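You operate a simulated robot arm through the tools that you are given. There is no shell and no other tool. Be economical: measure what you need, move in short steps, check, and stop when the job is done.

You run a simulated robot arm. Do the job below in one go: nothing can be reset, and whatever is moved stays where it is left.

TASK
Find why the white cartridge drops pressure, tighten that joint, prove it holds.
Fine: hold-test first; the chart names cap or knob, leave the other alone; vent ahead of tightening and at the end; 0.0 bar drop.

It is judged by the outcome, as a careful person would: the job done as asked, and still so three seconds after it is handed in. It fails if anything else is knocked over, pushed out of place, dropped, spilled or broken. Lids that push on must go on centred and level and be pressed home; caps that screw on are set level and turned clockwise until they are tight.

THE ROBOT
A 6-joint arm with a two-finger parallel gripper, fixed in place. Base frame: the origin is at the foot of the arm, x ahead of it, y to its left, z up; the work surface is at about z = 0.78. Units: m, rad, N and s.
With the tool pointing down near the work surface it reaches from about 0.26 to 0.68 m from the base axis. Its first joint turns from -1.152 to 1.152 rad. Payload 2.9 kg.
The TCP is the grasp point between the finger pads, 0.03 m short of the fingertips. In the tool frame z runs along the fingers and y along their closing line. Largest opening 0.11 m; finger width 0.02, thickness 0.01; the body of the gripper, 0.048 by 0.112 m, starts 0.055 m behind the TCP.
Orientation is that of the tool frame in the base frame, as a unit quaternion [x, y, z, w]. With the fingers straight down and closing along the base's y, the tool's x points along the base's -x, its y along +y and its z along -z.

THE INTERFACE
- The arm moves only by the tool drive_tool. Its argument "moves" is a list of rows, each an object of numbers (a shift or turn left out is 0, a gripper value left out holds the last): "dx", "dy", "dz": the shift along the tool's x, y, z in units of 50 mm (1.0 is 50 mm); "rx", "ry", "rz": the turn, a rotation vector about the tool's x, y, z in units of 8 degrees (1.0 is 8 degrees); "fingers": the opening in per cent of the stroke, from 0 (shut) to 100 (fully open). In form: [{"dx": .., "dy": .., "dz": .., "rx": .., "ry": .., "rz": .., "fingers": ..}, ...]. A call has 1 to 12 rows; each row shifts and turns the commanded pose from where the row before left it, along the tool's axes as they then stand. A call with a number of a shift or a turn outside -1 to 1 is refused whole. A row lasts 0.2 s, in which the tool goes at most 0.05 m and 0.15 rad; a call with a longer step from one row to the next is refused whole, and so is a gripper value outside its range. A pose out of reach is approached as far as the arm can. The call stops where the force on the tool passes 40 N (or 10 N more than at its start, if that is more) or the arm is blocked; 0.2 s more then pass. The fingers move at their own pace (about 0.108 m/s each) and stop on an object; they squeeze with about 31 N. The grip force told is the motor's: it shows also when the fingers shut on nothing. Time passes only in rows, and 0.2 s behind the last, so rows that do not move let the fingers close. It gives the time, the measured TCP pose, the force on the tool (base axes), the opening and the grip force at its end, in the units of the frame above (readings bear some noise).
- Cameras (640 x 400 px; columns grow to the right, rows downward): "scene" is fixed at [0.0691, 0.4311, 1.3796]; the picture's right is [-0.82, -0.57, 0.00], its down [-0.35, 0.50, -0.79] and it looks along [0.45, -0.65, -0.61] (base axes); focal length 362 px, centre (320, 200). "wrist" rides on the gripper at [-0.036, 0, -0.057] in the tool frame; the picture's right is [0.00, -1.00, 0.00], its down [0.97, 0.00, -0.24] and it looks along [0.24, 0.00, 0.97] (tool axes); focal length 218 px, centre (320, 200).
- capture(camera): a new picture of that camera. No time passes.
- measure_at(camera, pixels): for up to 12 pixels [column, row] of the newest picture of that camera ("zoom" is the newest enlarged one), the place [x, y, z] in the base frame of the surface seen there, good to about 0.002 m. No time passes.
- close_up(camera, box): a new picture of the part [left, top, right, bottom] of that camera's present view, enlarged. No time passes.
- sign_off(): hands the job in; it is judged then, once.

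Work in short steps. Measure before you move; look again where a grasp or a placing could have gone wrong, and mend it. You have 80 turns and 34 pictures in all, those below and enlarged ones among them. Open the gripper and draw the arm clear of the work before you hand the job in, unless the task says otherwise; then end with one line.

The tools are called after ">>>" as a command line: name --argument value ..., lists and objects as JSON in quotes. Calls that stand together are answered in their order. drive_tool: Moves the arm, as the interface text tells. Its arguments: {"type":"object","properties":{"moves":{"type":"array","items":{"type":"object","properties":{"dx":{"type":"number"},"dy":{"type":"number"},"dz":{"type":"number"},"rx":{"type":"number"},"ry":{"type":"number"},"rz":{"type":"number"},"fingers":{"type":"number"}}}}},"required":["moves"]} The other tools are called the same way: capture (camera) takes a picture; measure_at (camera, pixels) gives the place of the surface under pixels of a picture; close_up (camera, box) takes an enlarged picture of a part of a camera's view; sign_off () hands the job in.

At the start:

```text
time: 0.0
tcp_pos: [0.4977, 0.1371, 1.0894]
tcp_rot: [0.0, 1.0, 0.0, 0.001]
contact_force: [-0.3, 0.5, -0.2]
width: 0.1099
grasp_force: 0.1
```

scene: 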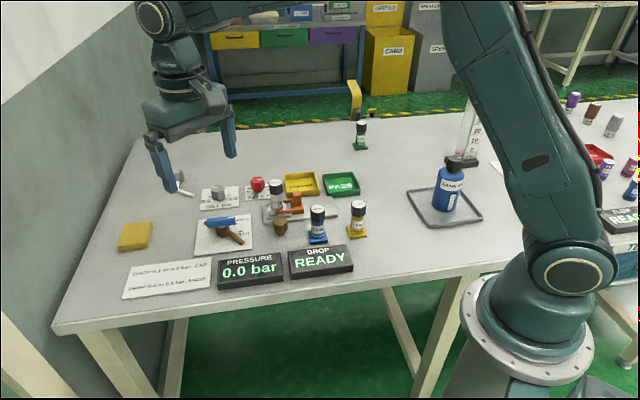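
wrist: 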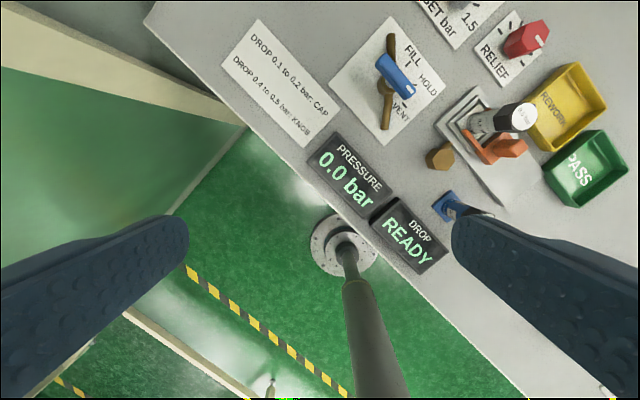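

The wrist view shows the chart, a FILL/HOLD/VENT valve at about (395,75), and a cartridge in a clamp at about (500,120). I'll enlarge both views for detail.

>>> close_up --camera "scene" --box '[110, 160, 390, 335]'

>>> close_up --camera "wrist" --box '[220, 0, 640, 262]'

```text
2.29 times, centred on (250, 248) of scene
```

zoom: 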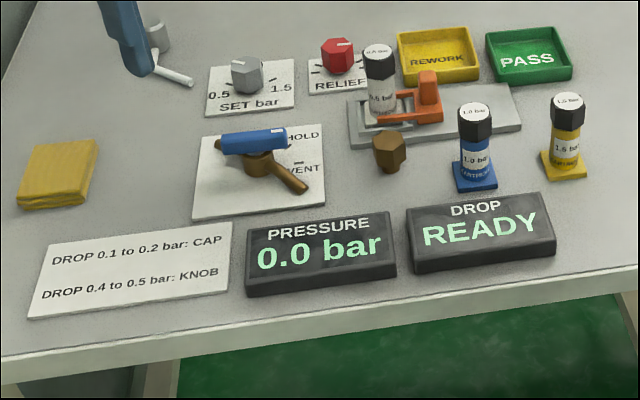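

```text
1.52 times, centred on (430, 131) of wrist
```

zoom: 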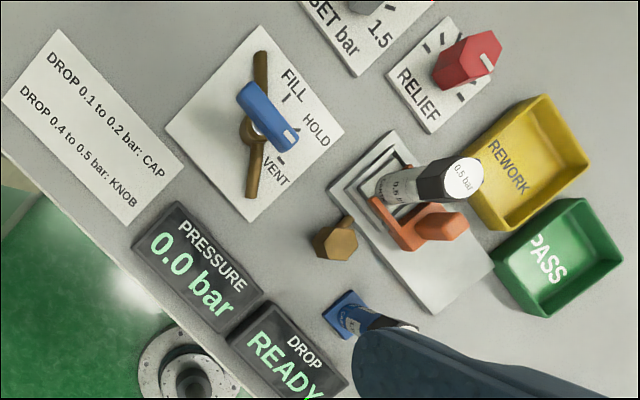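

I need positions and detail on the set knob, relief, clamp and valve. I'll measure from the zoomed wrist view.

>>> measure_at --camera "zoom" --pixels '[[265, 115], [288, 134], [248, 93], [262, 55], [252, 190], [335, 243], [462, 178], [440, 225], [470, 60], [290, 98], [310, 125], [278, 165]]'

>>> close_up --camera "scene" --box '[180, 165, 340, 265]'

```text
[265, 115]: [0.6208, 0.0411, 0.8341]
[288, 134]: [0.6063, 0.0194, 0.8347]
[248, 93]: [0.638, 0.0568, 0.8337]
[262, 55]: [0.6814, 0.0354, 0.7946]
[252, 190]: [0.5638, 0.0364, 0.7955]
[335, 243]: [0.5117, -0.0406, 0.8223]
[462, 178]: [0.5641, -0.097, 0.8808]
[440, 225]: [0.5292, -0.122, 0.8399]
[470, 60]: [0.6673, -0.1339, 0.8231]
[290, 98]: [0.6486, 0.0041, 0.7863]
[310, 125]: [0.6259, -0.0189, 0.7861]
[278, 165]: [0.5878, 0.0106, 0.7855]
```

```text
4.00 times, centred on (260, 215) of scene
```

zoom: 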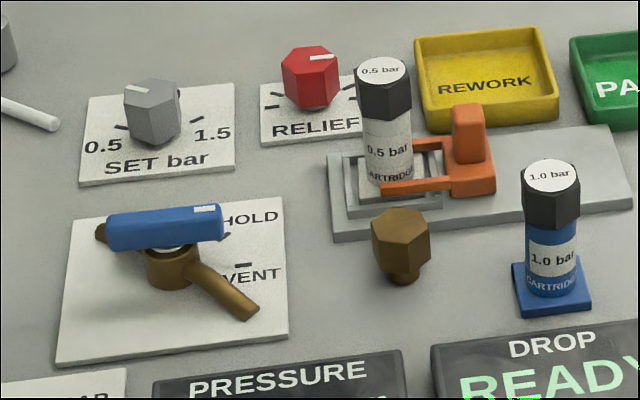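

I'll move the camera over the rig for a top view.

>>> drive_tool --moves '[{"dx": -0.5, "dy": -0.7}, {"dx": -0.5, "dy": -0.7}, {"dx": -0.5, "dy": -0.7}, {"dx": -0.5, "dy": -0.7}, {"dx": -0.5, "dy": -0.7}]'

>>> capture --camera "wrist"

```text
time: 1.2
tcp_pos: [0.6191, -0.0394, 1.0901]
tcp_rot: [0.0, 1.0, 0.0, 0.0]
contact_force: [-0.5, 0.0, -0.8]
width: 0.1102
grasp_force: 0.2
```

```text
28 pictures are left
```

wrist: 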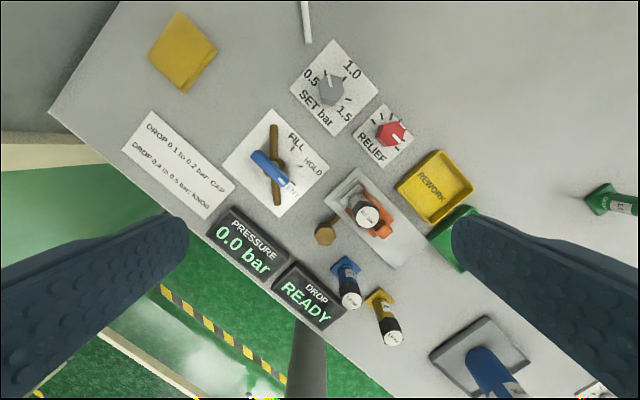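

>>> close_up --camera "wrist" --box '[215, 35, 445, 179]'

>>> close_up --camera "wrist" --box '[300, 150, 430, 231]'

```text
2.78 times, centred on (330, 107) of wrist
```

zoom: 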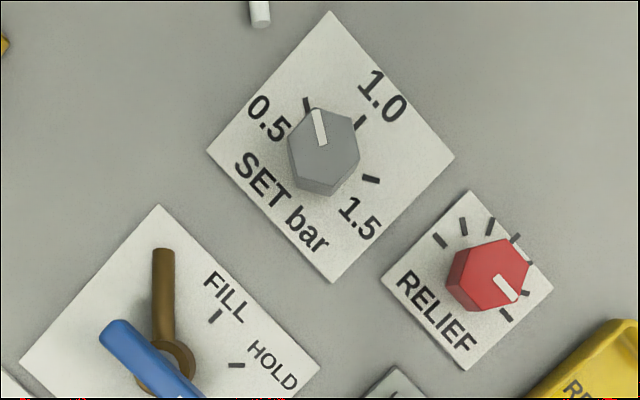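

```text
4.92 times, centred on (365, 190) of wrist
```

zoom: 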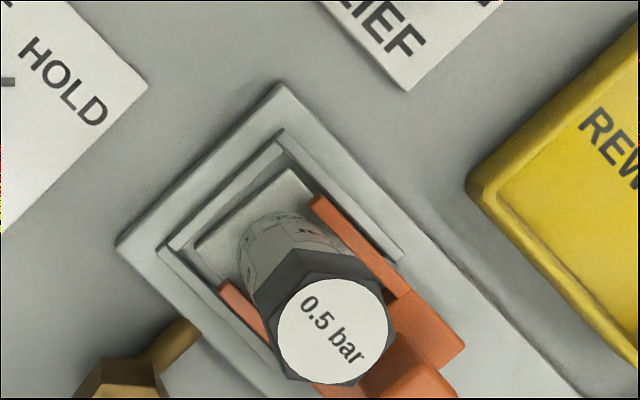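

SET already points to 0.5, which matches the cartridge label, so it stays as is. Next I'll look closely at the valve and measure its marks.

>>> close_up --camera "wrist" --box '[220, 105, 348, 185]'

```text
5.00 times, centred on (284, 145) of wrist
```

zoom: 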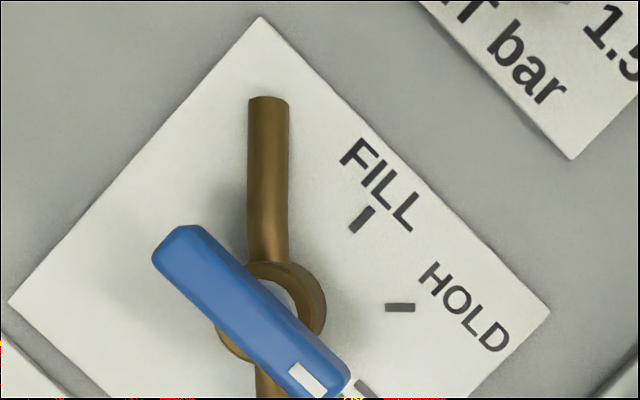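

>>> measure_at --camera "zoom" --pixels '[[362, 220], [400, 308], [368, 390], [180, 245], [308, 378], [210, 235], [160, 260], [345, 370], [290, 290], [270, 275], [315, 310], [270, 180]]'

```text
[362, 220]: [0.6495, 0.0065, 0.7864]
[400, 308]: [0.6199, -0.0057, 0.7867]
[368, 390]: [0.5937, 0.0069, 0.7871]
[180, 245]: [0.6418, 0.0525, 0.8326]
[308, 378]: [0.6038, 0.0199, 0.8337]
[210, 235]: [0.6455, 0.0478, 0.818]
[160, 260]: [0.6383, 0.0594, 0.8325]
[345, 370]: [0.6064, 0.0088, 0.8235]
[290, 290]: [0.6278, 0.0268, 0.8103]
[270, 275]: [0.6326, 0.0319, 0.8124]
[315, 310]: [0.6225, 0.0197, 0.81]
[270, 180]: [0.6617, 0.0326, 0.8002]
```

Pivot is about (0.622, 0.036), with FILL at -46°, HOLD at -90° and VENT at -134°. The handle sits at VENT, running 46° in base, with its top at z≈0.834. I'll position above it, turn the tool +46° and narrow the fingers.

>>> drive_tool --moves '[{"dx": -0.07, "dy": 0.76, "fingers": 45}, {"dy": 0.75}, {"dz": 0.95, "rz": -0.96}, {"dz": 0.95, "rz": -0.96}, {"dz": 0.9, "rz": -0.96}, {"dz": 0.3, "rz": -0.96}, {"rz": -0.96}, {"rz": -0.96}, {}]'

>>> capture --camera "wrist"

```text
time: 3.2
tcp_pos: [0.6254, 0.0377, 0.9361]
tcp_rot: [-0.393, 0.92, 0.0, 0.0]
contact_force: [0.5, -1.0, -0.1]
width: 0.0494
grasp_force: 0.0
```

```text
24 pictures are left
```

wrist: 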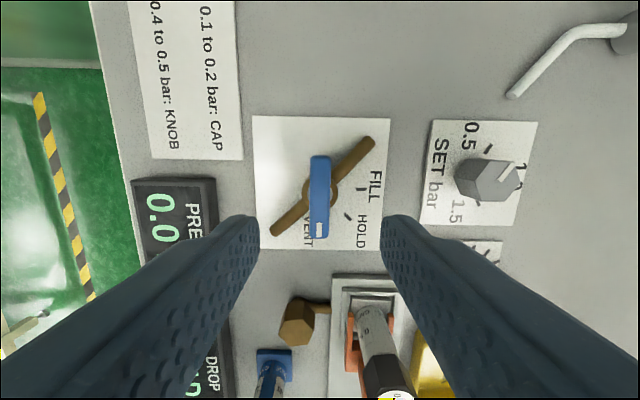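

The handle is vertical in this view at about (320,195), so it lines up with the fingers. I'll measure its ends before descending.

>>> measure_at --camera "wrist" --pixels '[[320, 160], [319, 195], [319, 230], [311, 200], [328, 200]]'

```text
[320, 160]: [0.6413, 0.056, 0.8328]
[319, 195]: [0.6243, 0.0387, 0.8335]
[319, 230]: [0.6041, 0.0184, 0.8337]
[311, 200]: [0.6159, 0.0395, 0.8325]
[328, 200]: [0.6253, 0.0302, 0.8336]
```

>>> drive_tool --moves '[{"dx": 0.05, "dy": 0.03, "dz": 0.9}, {"dz": 0.6}, {"dz": 0.3}, {}, {"fingers": 0}, {}, {}]'

```text
time: 4.8
tcp_pos: [0.6235, 0.0371, 0.8467]
tcp_rot: [-0.392, 0.92, 0.0, 0.0]
contact_force: [0.6, -0.1, -4.8]
width: 0.0157
grasp_force: 44.6
```

The handle is gripped at 15.7 mm wide with low force. Now I'll turn it 88° anticlockwise to FILL.

>>> drive_tool --moves '[{"rz": -1}, {"rz": -1}, {"rz": -1}, {"rz": -1}, {"rz": -1}, {"rz": -1}, {"rz": -1}, {"rz": -1}, {"rz": -1}, {"rz": -1}, {"rz": -1}, {}]'

>>> capture --camera "scene"

```text
time: 6.7
tcp_pos: [0.622, 0.0372, 0.8461]
tcp_rot: [0.836, -0.548, -0.002, 0.002]
contact_force: [-9.1, 1.0, 7.2]
width: 0.0159
grasp_force: 44.4
stopped in row 9: the force on the tool passed its limit (the readings are from after the stop); the commanded pose is now the measured one
```

```text
23 pictures are left
```

scene: 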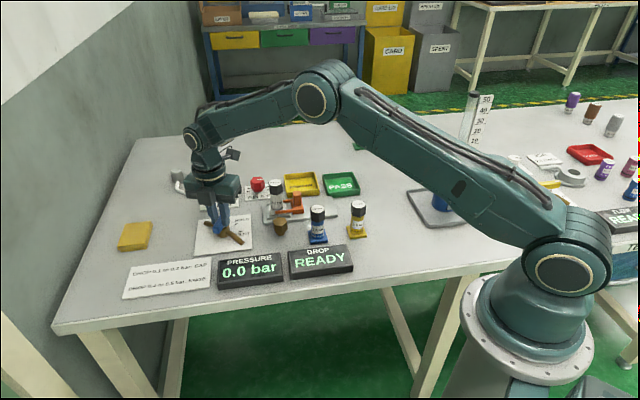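

The turn stopped after about 67° and the gauge still reads 0.0 bar. I'll zoom in to see where the handle is.

>>> close_up --camera "scene" --box '[170, 180, 290, 255]'

```text
5.33 times, centred on (230, 218) of scene
```

zoom: 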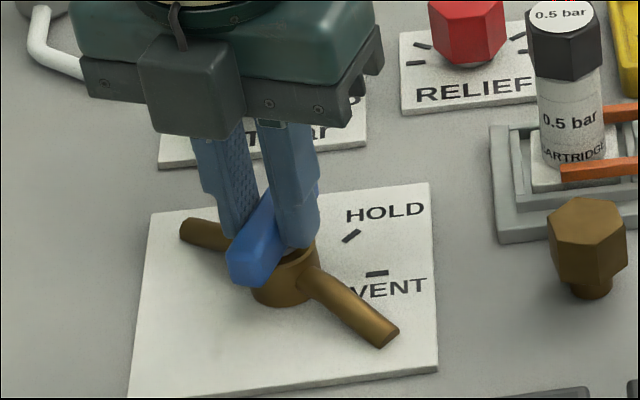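

The handle is turning with the fingers, with about 20° left to FILL. I'll continue in smaller steps.

>>> drive_tool --moves '[{}, {"rz": -0.5}, {"rz": -0.5}, {"rz": -0.5}, {"rz": -0.5}, {"rz": -0.5}, {}]'

```text
time: 8.3
tcp_pos: [0.6217, 0.0369, 0.8458]
tcp_rot: [0.919, -0.394, -0.004, 0.001]
contact_force: [-20.8, -3.3, 10.2]
width: 0.0158
grasp_force: 45.3
```

>>> drive_tool --moves '[{}, {}, {}, {}, {}]'

>>> close_up --camera "scene" --box '[160, 170, 380, 300]'

```text
time: 9.5
tcp_pos: [0.6217, 0.0362, 0.8465]
tcp_rot: [0.918, -0.396, -0.004, 0.001]
contact_force: [-20.5, -5.0, 6.1]
width: 0.0161
grasp_force: 45.0
```

```text
2.91 times, centred on (270, 235) of scene
```

zoom: 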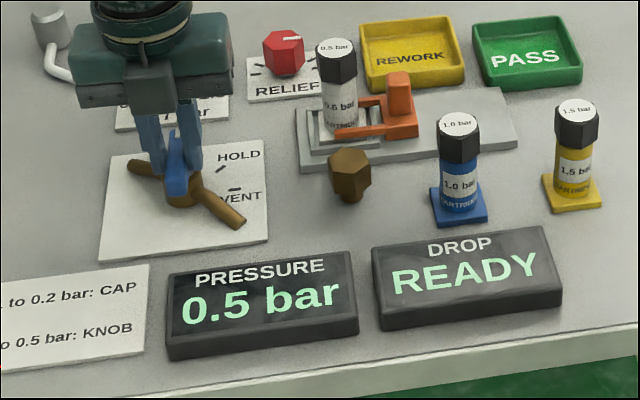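

Pressure reached 0.5 bar. Next I'll turn back 44° to HOLD.

>>> drive_tool --moves '[{"rz": 0.7}, {"rz": 0.8}, {"rz": 0.8}, {"rz": 0.8}, {"rz": 0.8}, {"rz": 0.8}, {"rz": 0.8}, {}, {}, {}, {}, {}]'

>>> close_up --camera "scene" --box '[160, 170, 380, 300]'

```text
time: 12.1
tcp_pos: [0.6221, 0.0365, 0.8467]
tcp_rot: [-0.704, 0.71, 0.0, -0.002]
contact_force: [-15.5, -2.9, 20.5]
width: 0.0156
grasp_force: 44.6
```

```text
2.91 times, centred on (270, 235) of scene
```

zoom: 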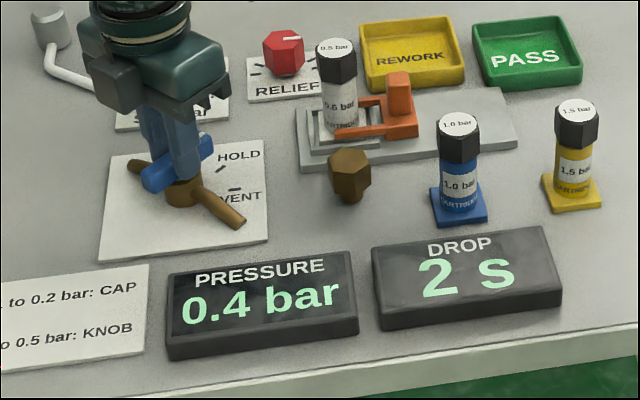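

The hold test is counting (2 s). I'll wait for the result.

>>> drive_tool --moves '[{}, {}, {}, {}, {}, {}, {}, {}, {}, {}, {}, {}]'

>>> close_up --camera "scene" --box '[160, 170, 380, 300]'

```text
time: 14.7
tcp_pos: [0.6225, 0.0373, 0.8472]
tcp_rot: [-0.703, 0.711, 0.001, -0.001]
contact_force: [-14.0, -5.0, 25.7]
width: 0.0158
grasp_force: 45.4
```

```text
2.91 times, centred on (270, 235) of scene
```

zoom: 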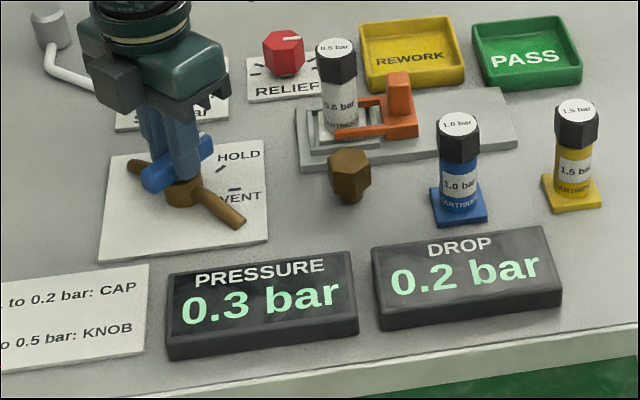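

The drop is 0.2 bar, so the chart names the CAP and the knob stays untouched. I'll vent by turning the handle the last 44°, then release and rise.

>>> drive_tool --moves '[{"rz": 0.7}, {"rz": 0.8}, {"rz": 0.8}, {"rz": 0.8}, {"rz": 0.8}, {"rz": 0.8}, {"rz": 0.8}, {}, {}, {}]'

>>> close_up --camera "scene" --box '[160, 170, 380, 300]'

```text
time: 16.9
tcp_pos: [0.6235, 0.0363, 0.8458]
tcp_rot: [-0.387, 0.922, -0.001, 0.0]
contact_force: [10.4, -4.9, 11.3]
width: 0.0156
grasp_force: 45.0
```

```text
2.91 times, centred on (270, 235) of scene
```

zoom: 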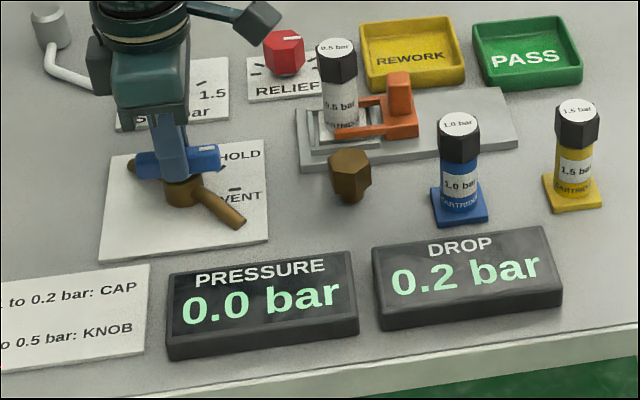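

Vented to 0.0 bar. I'll release the handle, rise, and go above the cartridge cap to look.

>>> drive_tool --moves '[{"fingers": 45}, {}, {}, {"dz": -0.8}, {"dz": -0.9}, {"dz": -0.9}, {"dz": -0.6}, {"dx": 0.9, "dy": -0.3}, {"dx": 0.9, "dy": -0.3}, {"dx": 0.9, "dy": -0.3}, {}]'

>>> capture --camera "wrist"

```text
time: 19.3
tcp_pos: [0.56, -0.0889, 1.0079]
tcp_rot: [-0.386, 0.922, 0.0, -0.001]
contact_force: [0.0, 0.2, 0.9]
width: 0.0494
grasp_force: 0.0
```

```text
17 pictures are left
```

wrist: 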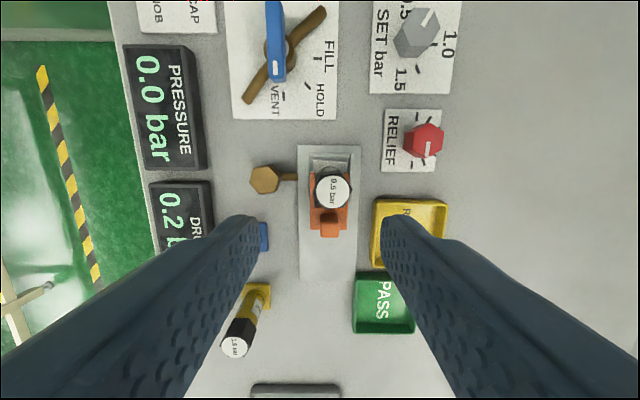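

>>> close_up --camera "wrist" --box '[285, 140, 381, 200]'

```text
6.67 times, centred on (333, 170) of wrist
```

zoom: 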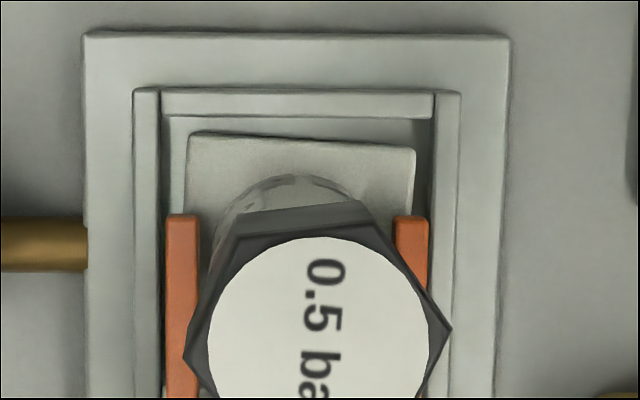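

>>> measure_at --camera "zoom" --pixels '[[318, 342], [210, 345], [428, 330], [318, 245], [315, 390], [300, 215], [225, 240], [290, 185], [415, 230], [300, 145], [240, 225]]'

>>> measure_at --camera "wrist" --pixels '[[333, 191], [330, 228], [333, 219], [318, 215], [345, 215], [265, 180], [348, 190], [317, 194]]'

```text
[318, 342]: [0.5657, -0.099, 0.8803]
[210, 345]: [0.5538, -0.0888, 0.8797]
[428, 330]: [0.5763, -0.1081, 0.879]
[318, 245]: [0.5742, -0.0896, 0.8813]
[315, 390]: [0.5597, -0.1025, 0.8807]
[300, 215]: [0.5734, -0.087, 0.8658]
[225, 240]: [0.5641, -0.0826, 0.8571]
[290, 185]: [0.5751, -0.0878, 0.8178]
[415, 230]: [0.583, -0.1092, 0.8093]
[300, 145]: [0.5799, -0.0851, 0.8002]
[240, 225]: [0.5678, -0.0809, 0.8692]
```

```text
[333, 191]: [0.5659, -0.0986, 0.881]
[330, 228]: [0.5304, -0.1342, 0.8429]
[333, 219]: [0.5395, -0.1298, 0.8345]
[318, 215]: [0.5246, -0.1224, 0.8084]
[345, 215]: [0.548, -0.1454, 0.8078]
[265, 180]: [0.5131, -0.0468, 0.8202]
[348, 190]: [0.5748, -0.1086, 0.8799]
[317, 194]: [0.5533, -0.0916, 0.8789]
```

The cap centre is about (0.565,-0.0985) with its top at 0.881, the clamp top is at 0.843, and hex flat normals lie at +36° and +96° from here. I'll centre the tool and pre-turn it +96° anticlockwise to leave room for clockwise tightening.

>>> drive_tool --moves '[{"dx": 0.064, "dy": -0.21}, {"rz": -1}, {"rz": -1}, {"rz": -1}, {"rz": -1}, {"rz": -1}, {"rz": -1}, {"rz": -1}, {"rz": -1}, {"rz": -1}, {"rz": -1}, {"rz": -1}]'

>>> drive_tool --moves '[{"rz": -0.97}, {"dz": 0.8}, {}]'

>>> capture --camera "wrist"

```text
time: 21.9
tcp_pos: [0.5657, -0.0999, 1.0055]
tcp_rot: [0.919, -0.394, -0.002, 0.0]
contact_force: [0.2, -0.3, -0.4]
width: 0.0495
grasp_force: 0.1
```

```text
time: 22.7
tcp_pos: [0.5662, -0.1004, 0.9645]
tcp_rot: [0.944, -0.331, -0.002, 0.001]
contact_force: [-0.4, -0.3, 0.6]
width: 0.0492
grasp_force: 0.1
```

```text
15 pictures are left
```

wrist: 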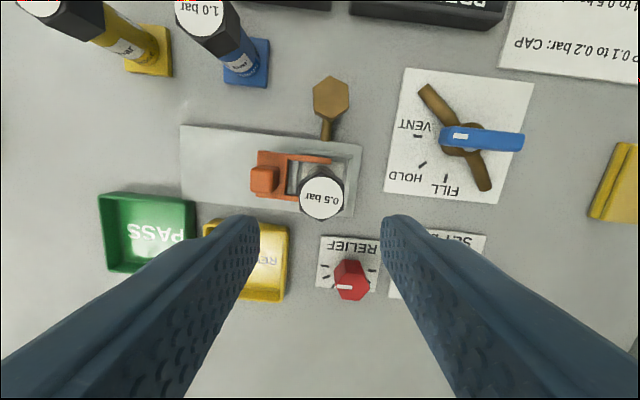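

>>> close_up --camera "wrist" --box '[280, 160, 360, 230]'

>>> measure_at --camera "wrist" --pixels '[[321, 198], [303, 198], [340, 198], [321, 183], [321, 214]]'

```text
5.71 times, centred on (320, 195) of wrist
```

zoom: 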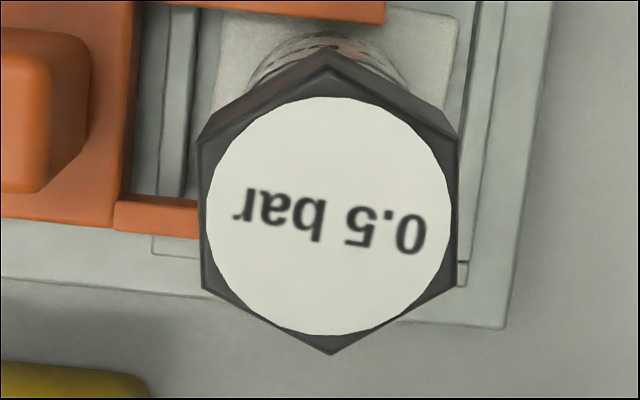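

```text
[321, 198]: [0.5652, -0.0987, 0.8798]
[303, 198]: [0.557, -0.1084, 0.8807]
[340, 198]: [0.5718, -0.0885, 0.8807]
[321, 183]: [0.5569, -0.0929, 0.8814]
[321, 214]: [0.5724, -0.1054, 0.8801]
```

The flats face the fingers exactly and the centring is within 2 mm. I'll descend and grip the cap.

>>> drive_tool --moves '[{"dx": -0.04, "dy": -0.015, "dz": 0.6}, {"dz": 0.6}, {"dz": 0.43}, {}, {"fingers": 0}, {}, {}]'

```text
time: 24.3
tcp_pos: [0.5654, -0.1008, 0.8855]
tcp_rot: [0.943, -0.332, -0.002, 0.0]
contact_force: [1.4, -0.2, 0.3]
width: 0.03
grasp_force: 30.7
```

The cap is gripped at 30 mm with no disturbance. Now I'll turn it clockwise in steps and watch for it to go tight.

>>> drive_tool --moves '[{"rz": 0.6}, {"rz": 0.6}, {"rz": 0.6}, {"rz": 0.6}, {"rz": 0.6}, {"rz": 0.6}, {}]'

>>> close_up --camera "scene" --box '[230, 160, 350, 250]'

```text
time: 25.9
tcp_pos: [0.5636, -0.0998, 0.8852]
tcp_rot: [0.83, -0.557, 0.001, 0.0]
contact_force: [-0.6, -9.2, 21.5]
width: 0.0301
grasp_force: 31.1
```

```text
4.44 times, centred on (290, 205) of scene
```

zoom: 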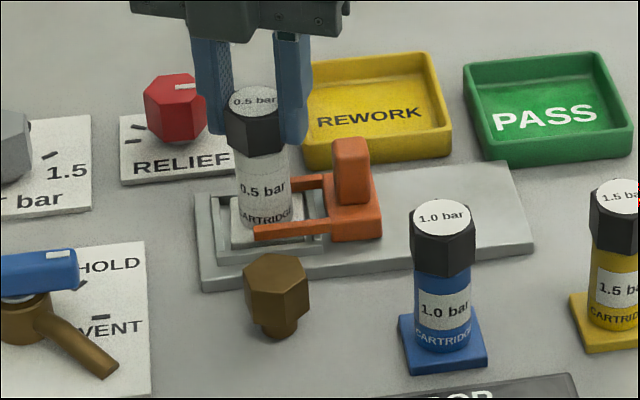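

It has turned 29° so far and the cartridge body is steady. I'll continue clockwise.

>>> drive_tool --moves '[{"rz": 0.6}, {"rz": 0.6}, {"rz": 0.6}, {"rz": 0.6}, {"rz": 0.6}, {"rz": 0.6}, {"rz": 0.6}, {"rz": 0.6}, {}]'

```text
time: 27.9
tcp_pos: [0.5631, -0.0993, 0.884]
tcp_rot: [-0.602, 0.799, 0.001, 0.0]
contact_force: [2.8, -1.5, 19.5]
width: 0.03
grasp_force: 30.7
```

>>> drive_tool --moves '[{"rz": 0.6}, {"rz": 0.6}, {"rz": 0.6}, {"rz": 0.6}, {"rz": 0.6}, {"rz": 0.6}, {"rz": 0.6}, {"rz": 0.6}, {}]'

>>> close_up --camera "scene" --box '[230, 160, 350, 250]'

```text
time: 29.9
tcp_pos: [0.5634, -0.0996, 0.8834]
tcp_rot: [-0.305, 0.952, 0.001, -0.002]
contact_force: [7.2, -6.6, -0.6]
width: 0.0345
grasp_force: 30.5
```

```text
4.44 times, centred on (290, 205) of scene
```

zoom: 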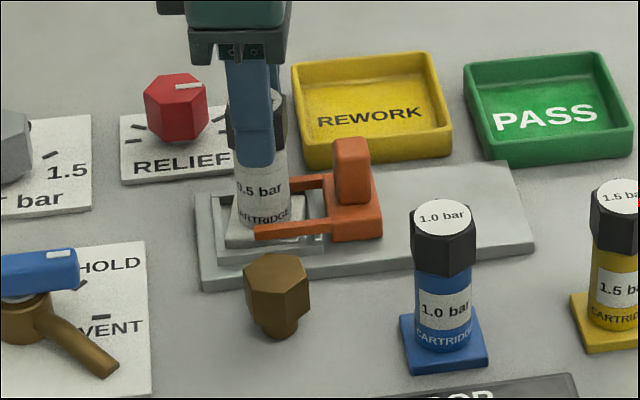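

The opening grew from 30.0 to 34.5 mm, so the fingers began riding over the hex corners and the cap has probably gone tight. I'll release, rise and inspect the cap.

>>> drive_tool --moves '[{"fingers": 45}, {}, {"dz": -0.8}, {"dz": -0.8}, {}]'

>>> close_up --camera "wrist" --box '[280, 160, 360, 230]'

```text
time: 31.1
tcp_pos: [0.5636, -0.0983, 0.9643]
tcp_rot: [-0.306, 0.952, 0.001, -0.003]
contact_force: [0.6, -0.1, -0.7]
width: 0.0494
grasp_force: 0.0
```

```text
5.71 times, centred on (320, 195) of wrist
```

zoom: 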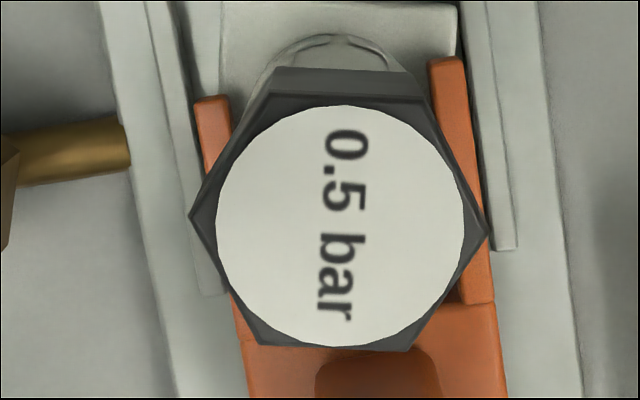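

The hex flats now sit about 18° (mod 60°) from before, so the cap turned about 78° and then the fingers slipped. I'll re-grip square on the flats and check it's tight.

>>> drive_tool --moves '[{"rz": -0.87}, {"rz": -0.87}, {"rz": -0.87}, {"rz": -0.85}, {"dz": 0.8}, {"dz": 0.8}, {}, {"fingers": 0}, {}, {}]'

>>> drive_tool --moves '[{"rz": 0.5}, {"rz": 0.5}, {}]'

```text
time: 33.3
tcp_pos: [0.5645, -0.0976, 0.8836]
tcp_rot: [-0.525, 0.851, 0.0, 0.0]
contact_force: [5.8, -1.8, -1.1]
width: 0.0305
grasp_force: 30.8
```

```text
time: 34.1
tcp_pos: [0.5647, -0.0959, 0.8846]
tcp_rot: [-0.464, 0.886, 0.001, -0.001]
contact_force: [12.2, -3.3, -9.5]
width: 0.032
grasp_force: 30.9
```

With 8° more twist the fingers only rode up (30.5→32.0 mm), so the cap is tight. I'll release, rise and return above the valve handle for the proof test.

>>> drive_tool --moves '[{"rz": -0.5}, {"fingers": 45}, {}, {"dz": -0.8}, {"dz": -0.9}, {"dz": -0.4}, {"rz": 0.9}, {"rz": 0.8}, {}]'

```text
time: 36.1
tcp_pos: [0.5634, -0.0994, 0.9888]
tcp_rot: [-0.388, 0.922, 0.001, -0.001]
contact_force: [0.4, -0.5, 0.0]
width: 0.0495
grasp_force: 0.1
```

>>> drive_tool --moves '[{"dx": -0.694, "dy": 0.2665}, {"dx": -0.694, "dy": 0.2665}, {"dx": -0.694, "dy": 0.2665}, {"dx": -0.694, "dy": 0.2665}, {"dz": 0.9}, {}]'

>>> capture --camera "wrist"

```text
time: 37.5
tcp_pos: [0.6223, 0.039, 0.9446]
tcp_rot: [-0.389, 0.921, 0.001, -0.001]
contact_force: [0.3, 0.1, 0.0]
width: 0.0495
grasp_force: 0.1
```

```text
10 pictures are left
```

wrist: 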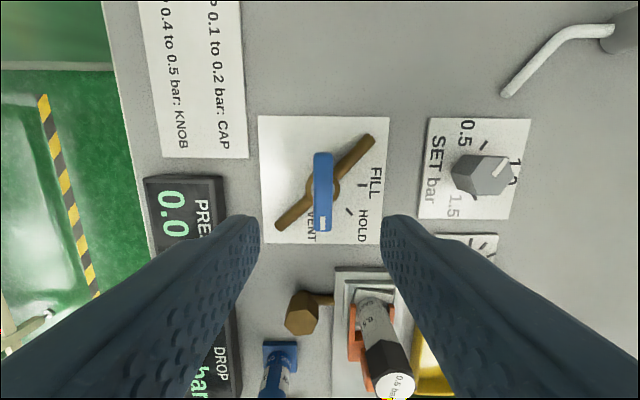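

The handle is aligned between the fingers at (322,192). I'll descend and grip.

>>> drive_tool --moves '[{"dx": 0.03, "dy": -0.03, "dz": 0.9}, {"dz": 0.7}, {"dz": 0.36}, {}, {"fingers": 0}, {}, {}]'

>>> drive_tool --moves '[{"rz": -0.7}, {"rz": -0.7}, {"rz": -0.7}, {"rz": -0.7}, {"rz": -0.7}, {"rz": -0.7}, {"rz": -0.7}, {"rz": -0.7}, {}]'

```text
time: 39.1
tcp_pos: [0.6214, 0.0368, 0.8448]
tcp_rot: [-0.389, 0.921, 0.0, -0.003]
contact_force: [-1.3, 0.9, -2.9]
width: 0.0157
grasp_force: 44.9
```

```text
time: 41.1
tcp_pos: [0.6223, 0.0345, 0.8456]
tcp_rot: [0.711, -0.703, -0.002, 0.002]
contact_force: [-5.0, -3.9, -19.7]
width: 0.0158
grasp_force: 44.9
```

>>> drive_tool --moves '[{"rz": -0.6}, {"rz": -0.6}, {"rz": -0.6}, {"rz": -0.6}, {"rz": -0.6}, {"rz": -0.6}, {"rz": -0.6}, {"rz": -0.6}, {"rz": -0.55}, {}, {}]'

>>> drive_tool --moves '[{}, {}, {}, {}]'

>>> close_up --camera "scene" --box '[160, 170, 380, 300]'

```text
time: 43.5
tcp_pos: [0.6222, 0.0354, 0.8456]
tcp_rot: [0.918, -0.396, -0.002, 0.002]
contact_force: [-14.4, -10.7, -7.2]
width: 0.0155
grasp_force: 45.0
```

```text
time: 44.5
tcp_pos: [0.6226, 0.036, 0.8452]
tcp_rot: [0.918, -0.396, -0.003, 0.001]
contact_force: [-14.3, -8.9, -3.9]
width: 0.0161
grasp_force: 45.3
```

```text
2.91 times, centred on (270, 235) of scene
```

zoom: 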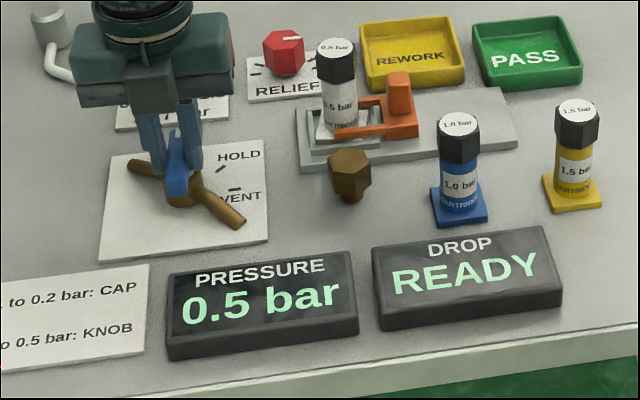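

Filled to 0.5 bar. Turning back to HOLD and waiting out the timer.

>>> drive_tool --moves '[{"rz": 0.7}, {"rz": 0.8}, {"rz": 0.8}, {"rz": 0.8}, {"rz": 0.8}, {"rz": 0.8}, {"rz": 0.8}, {}, {}, {}, {}, {}]'

>>> drive_tool --moves '[{}, {}, {}, {}, {}, {}, {}, {}, {}, {}, {}, {}]'

>>> close_up --camera "scene" --box '[160, 170, 380, 300]'

```text
time: 47.1
tcp_pos: [0.6222, 0.0349, 0.8452]
tcp_rot: [-0.702, 0.712, 0.002, -0.002]
contact_force: [-5.9, -16.9, -18.6]
width: 0.0157
grasp_force: 45.3
```

```text
time: 49.7
tcp_pos: [0.622, 0.0347, 0.8456]
tcp_rot: [-0.702, 0.712, 0.002, -0.002]
contact_force: [-5.4, -17.0, -18.6]
width: 0.0157
grasp_force: 45.0
```

```text
2.91 times, centred on (270, 235) of scene
```

zoom: 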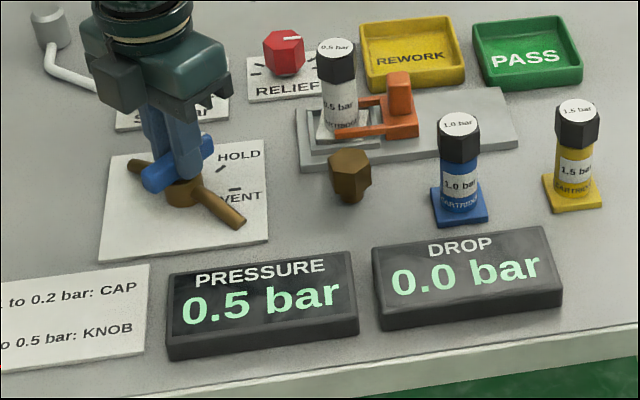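

The drop is 0.0 bar with pressure still at 0.5, so the joint holds. Now I'll turn to VENT, then release and withdraw.

>>> drive_tool --moves '[{"rz": 0.7}, {"rz": 0.8}, {"rz": 0.8}, {"rz": 0.8}, {"rz": 0.8}, {"rz": 0.8}, {"rz": 0.8}, {}, {}, {}]'

>>> drive_tool --moves '[{"fingers": 45}, {}, {}, {"dz": -0.8}, {"dz": -0.9}, {"dz": -0.9}, {"dz": -0.9}, {"dz": -0.9}, {}]'

>>> close_up --camera "scene" --box '[160, 170, 380, 300]'

>>> capture --camera "wrist"

```text
time: 51.9
tcp_pos: [0.6227, 0.0354, 0.8451]
tcp_rot: [-0.385, 0.923, 0.002, -0.003]
contact_force: [-10.6, -11.8, -14.7]
width: 0.0157
grasp_force: 44.8
```

```text
time: 53.9
tcp_pos: [0.6254, 0.036, 1.0666]
tcp_rot: [-0.385, 0.923, 0.001, -0.003]
contact_force: [-1.0, -0.2, 0.1]
width: 0.0497
grasp_force: 0.1
```

```text
2.91 times, centred on (270, 235) of scene
```

zoom: 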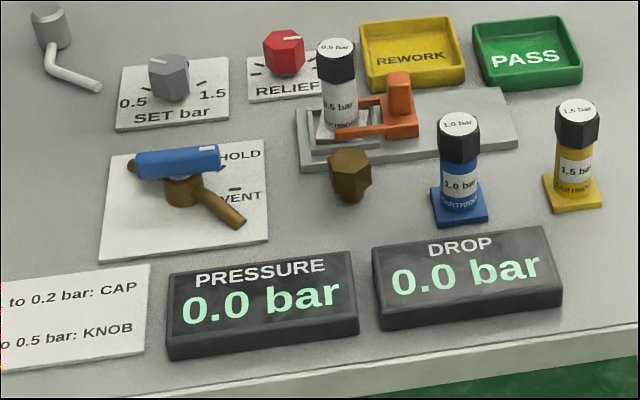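

```text
6 pictures are left
```

wrist: 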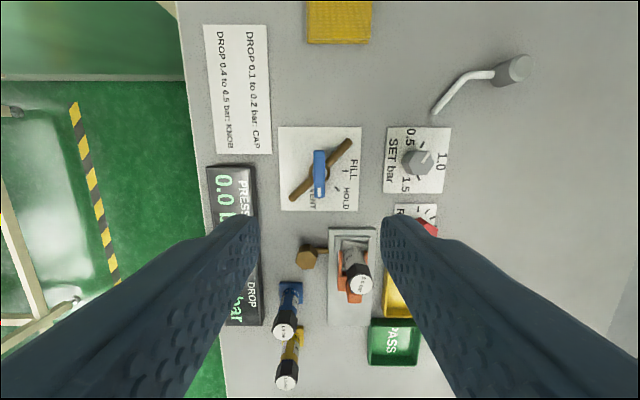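

Vented to 0.0 bar with the DROP display at 0.0. The cartridge may have twisted slightly in its seat, so I'll check.

>>> close_up --camera "wrist" --box '[320, 220, 390, 310]'

>>> close_up --camera "scene" --box '[240, 170, 350, 240]'

```text
4.44 times, centred on (355, 265) of wrist
```

zoom: 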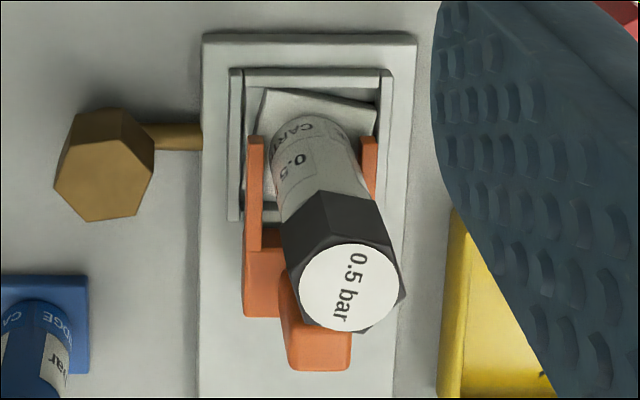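

```text
5.71 times, centred on (295, 205) of scene
```

zoom: 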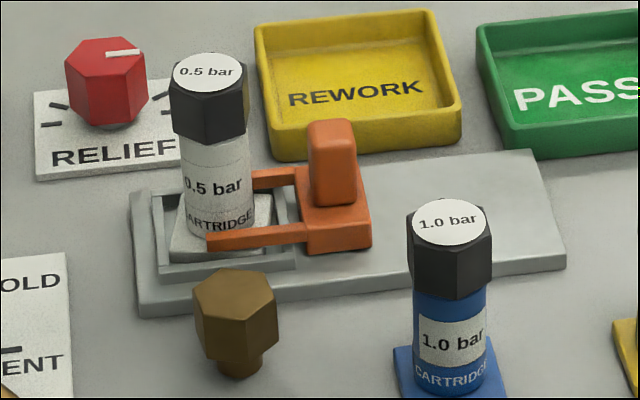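

The cartridge stands upright in its nest, turned a few degrees within the seat's play and still clamped. Turning it back could loosen the cap, so I'll leave it, open the gripper and draw the arm clear.

>>> drive_tool --moves '[{"dz": -0.5, "fingers": 100}, {"dx": 0.6, "dy": 0.6}, {"dx": 0.6, "dy": 0.6}, {}, {}]'

>>> sign_off

```text
time: 55.1
tcp_pos: [0.5392, 0.0344, 1.0909]
tcp_rot: [-0.385, 0.923, 0.0, -0.001]
contact_force: [-0.2, -0.2, -0.8]
width: 0.1099
grasp_force: 0.1
```

```text
The job is handed in.
```

The first hold test dropped 0.2 bar, which the chart gives as CAP; I vented, tightened the cap until it stopped turning, and the retest at 0.5 bar dropped 0.0 bar. The valve is back at VENT and the knob was not touched, but the cartridge turned about 8° in its clamped seat during tightening, and I left it there.
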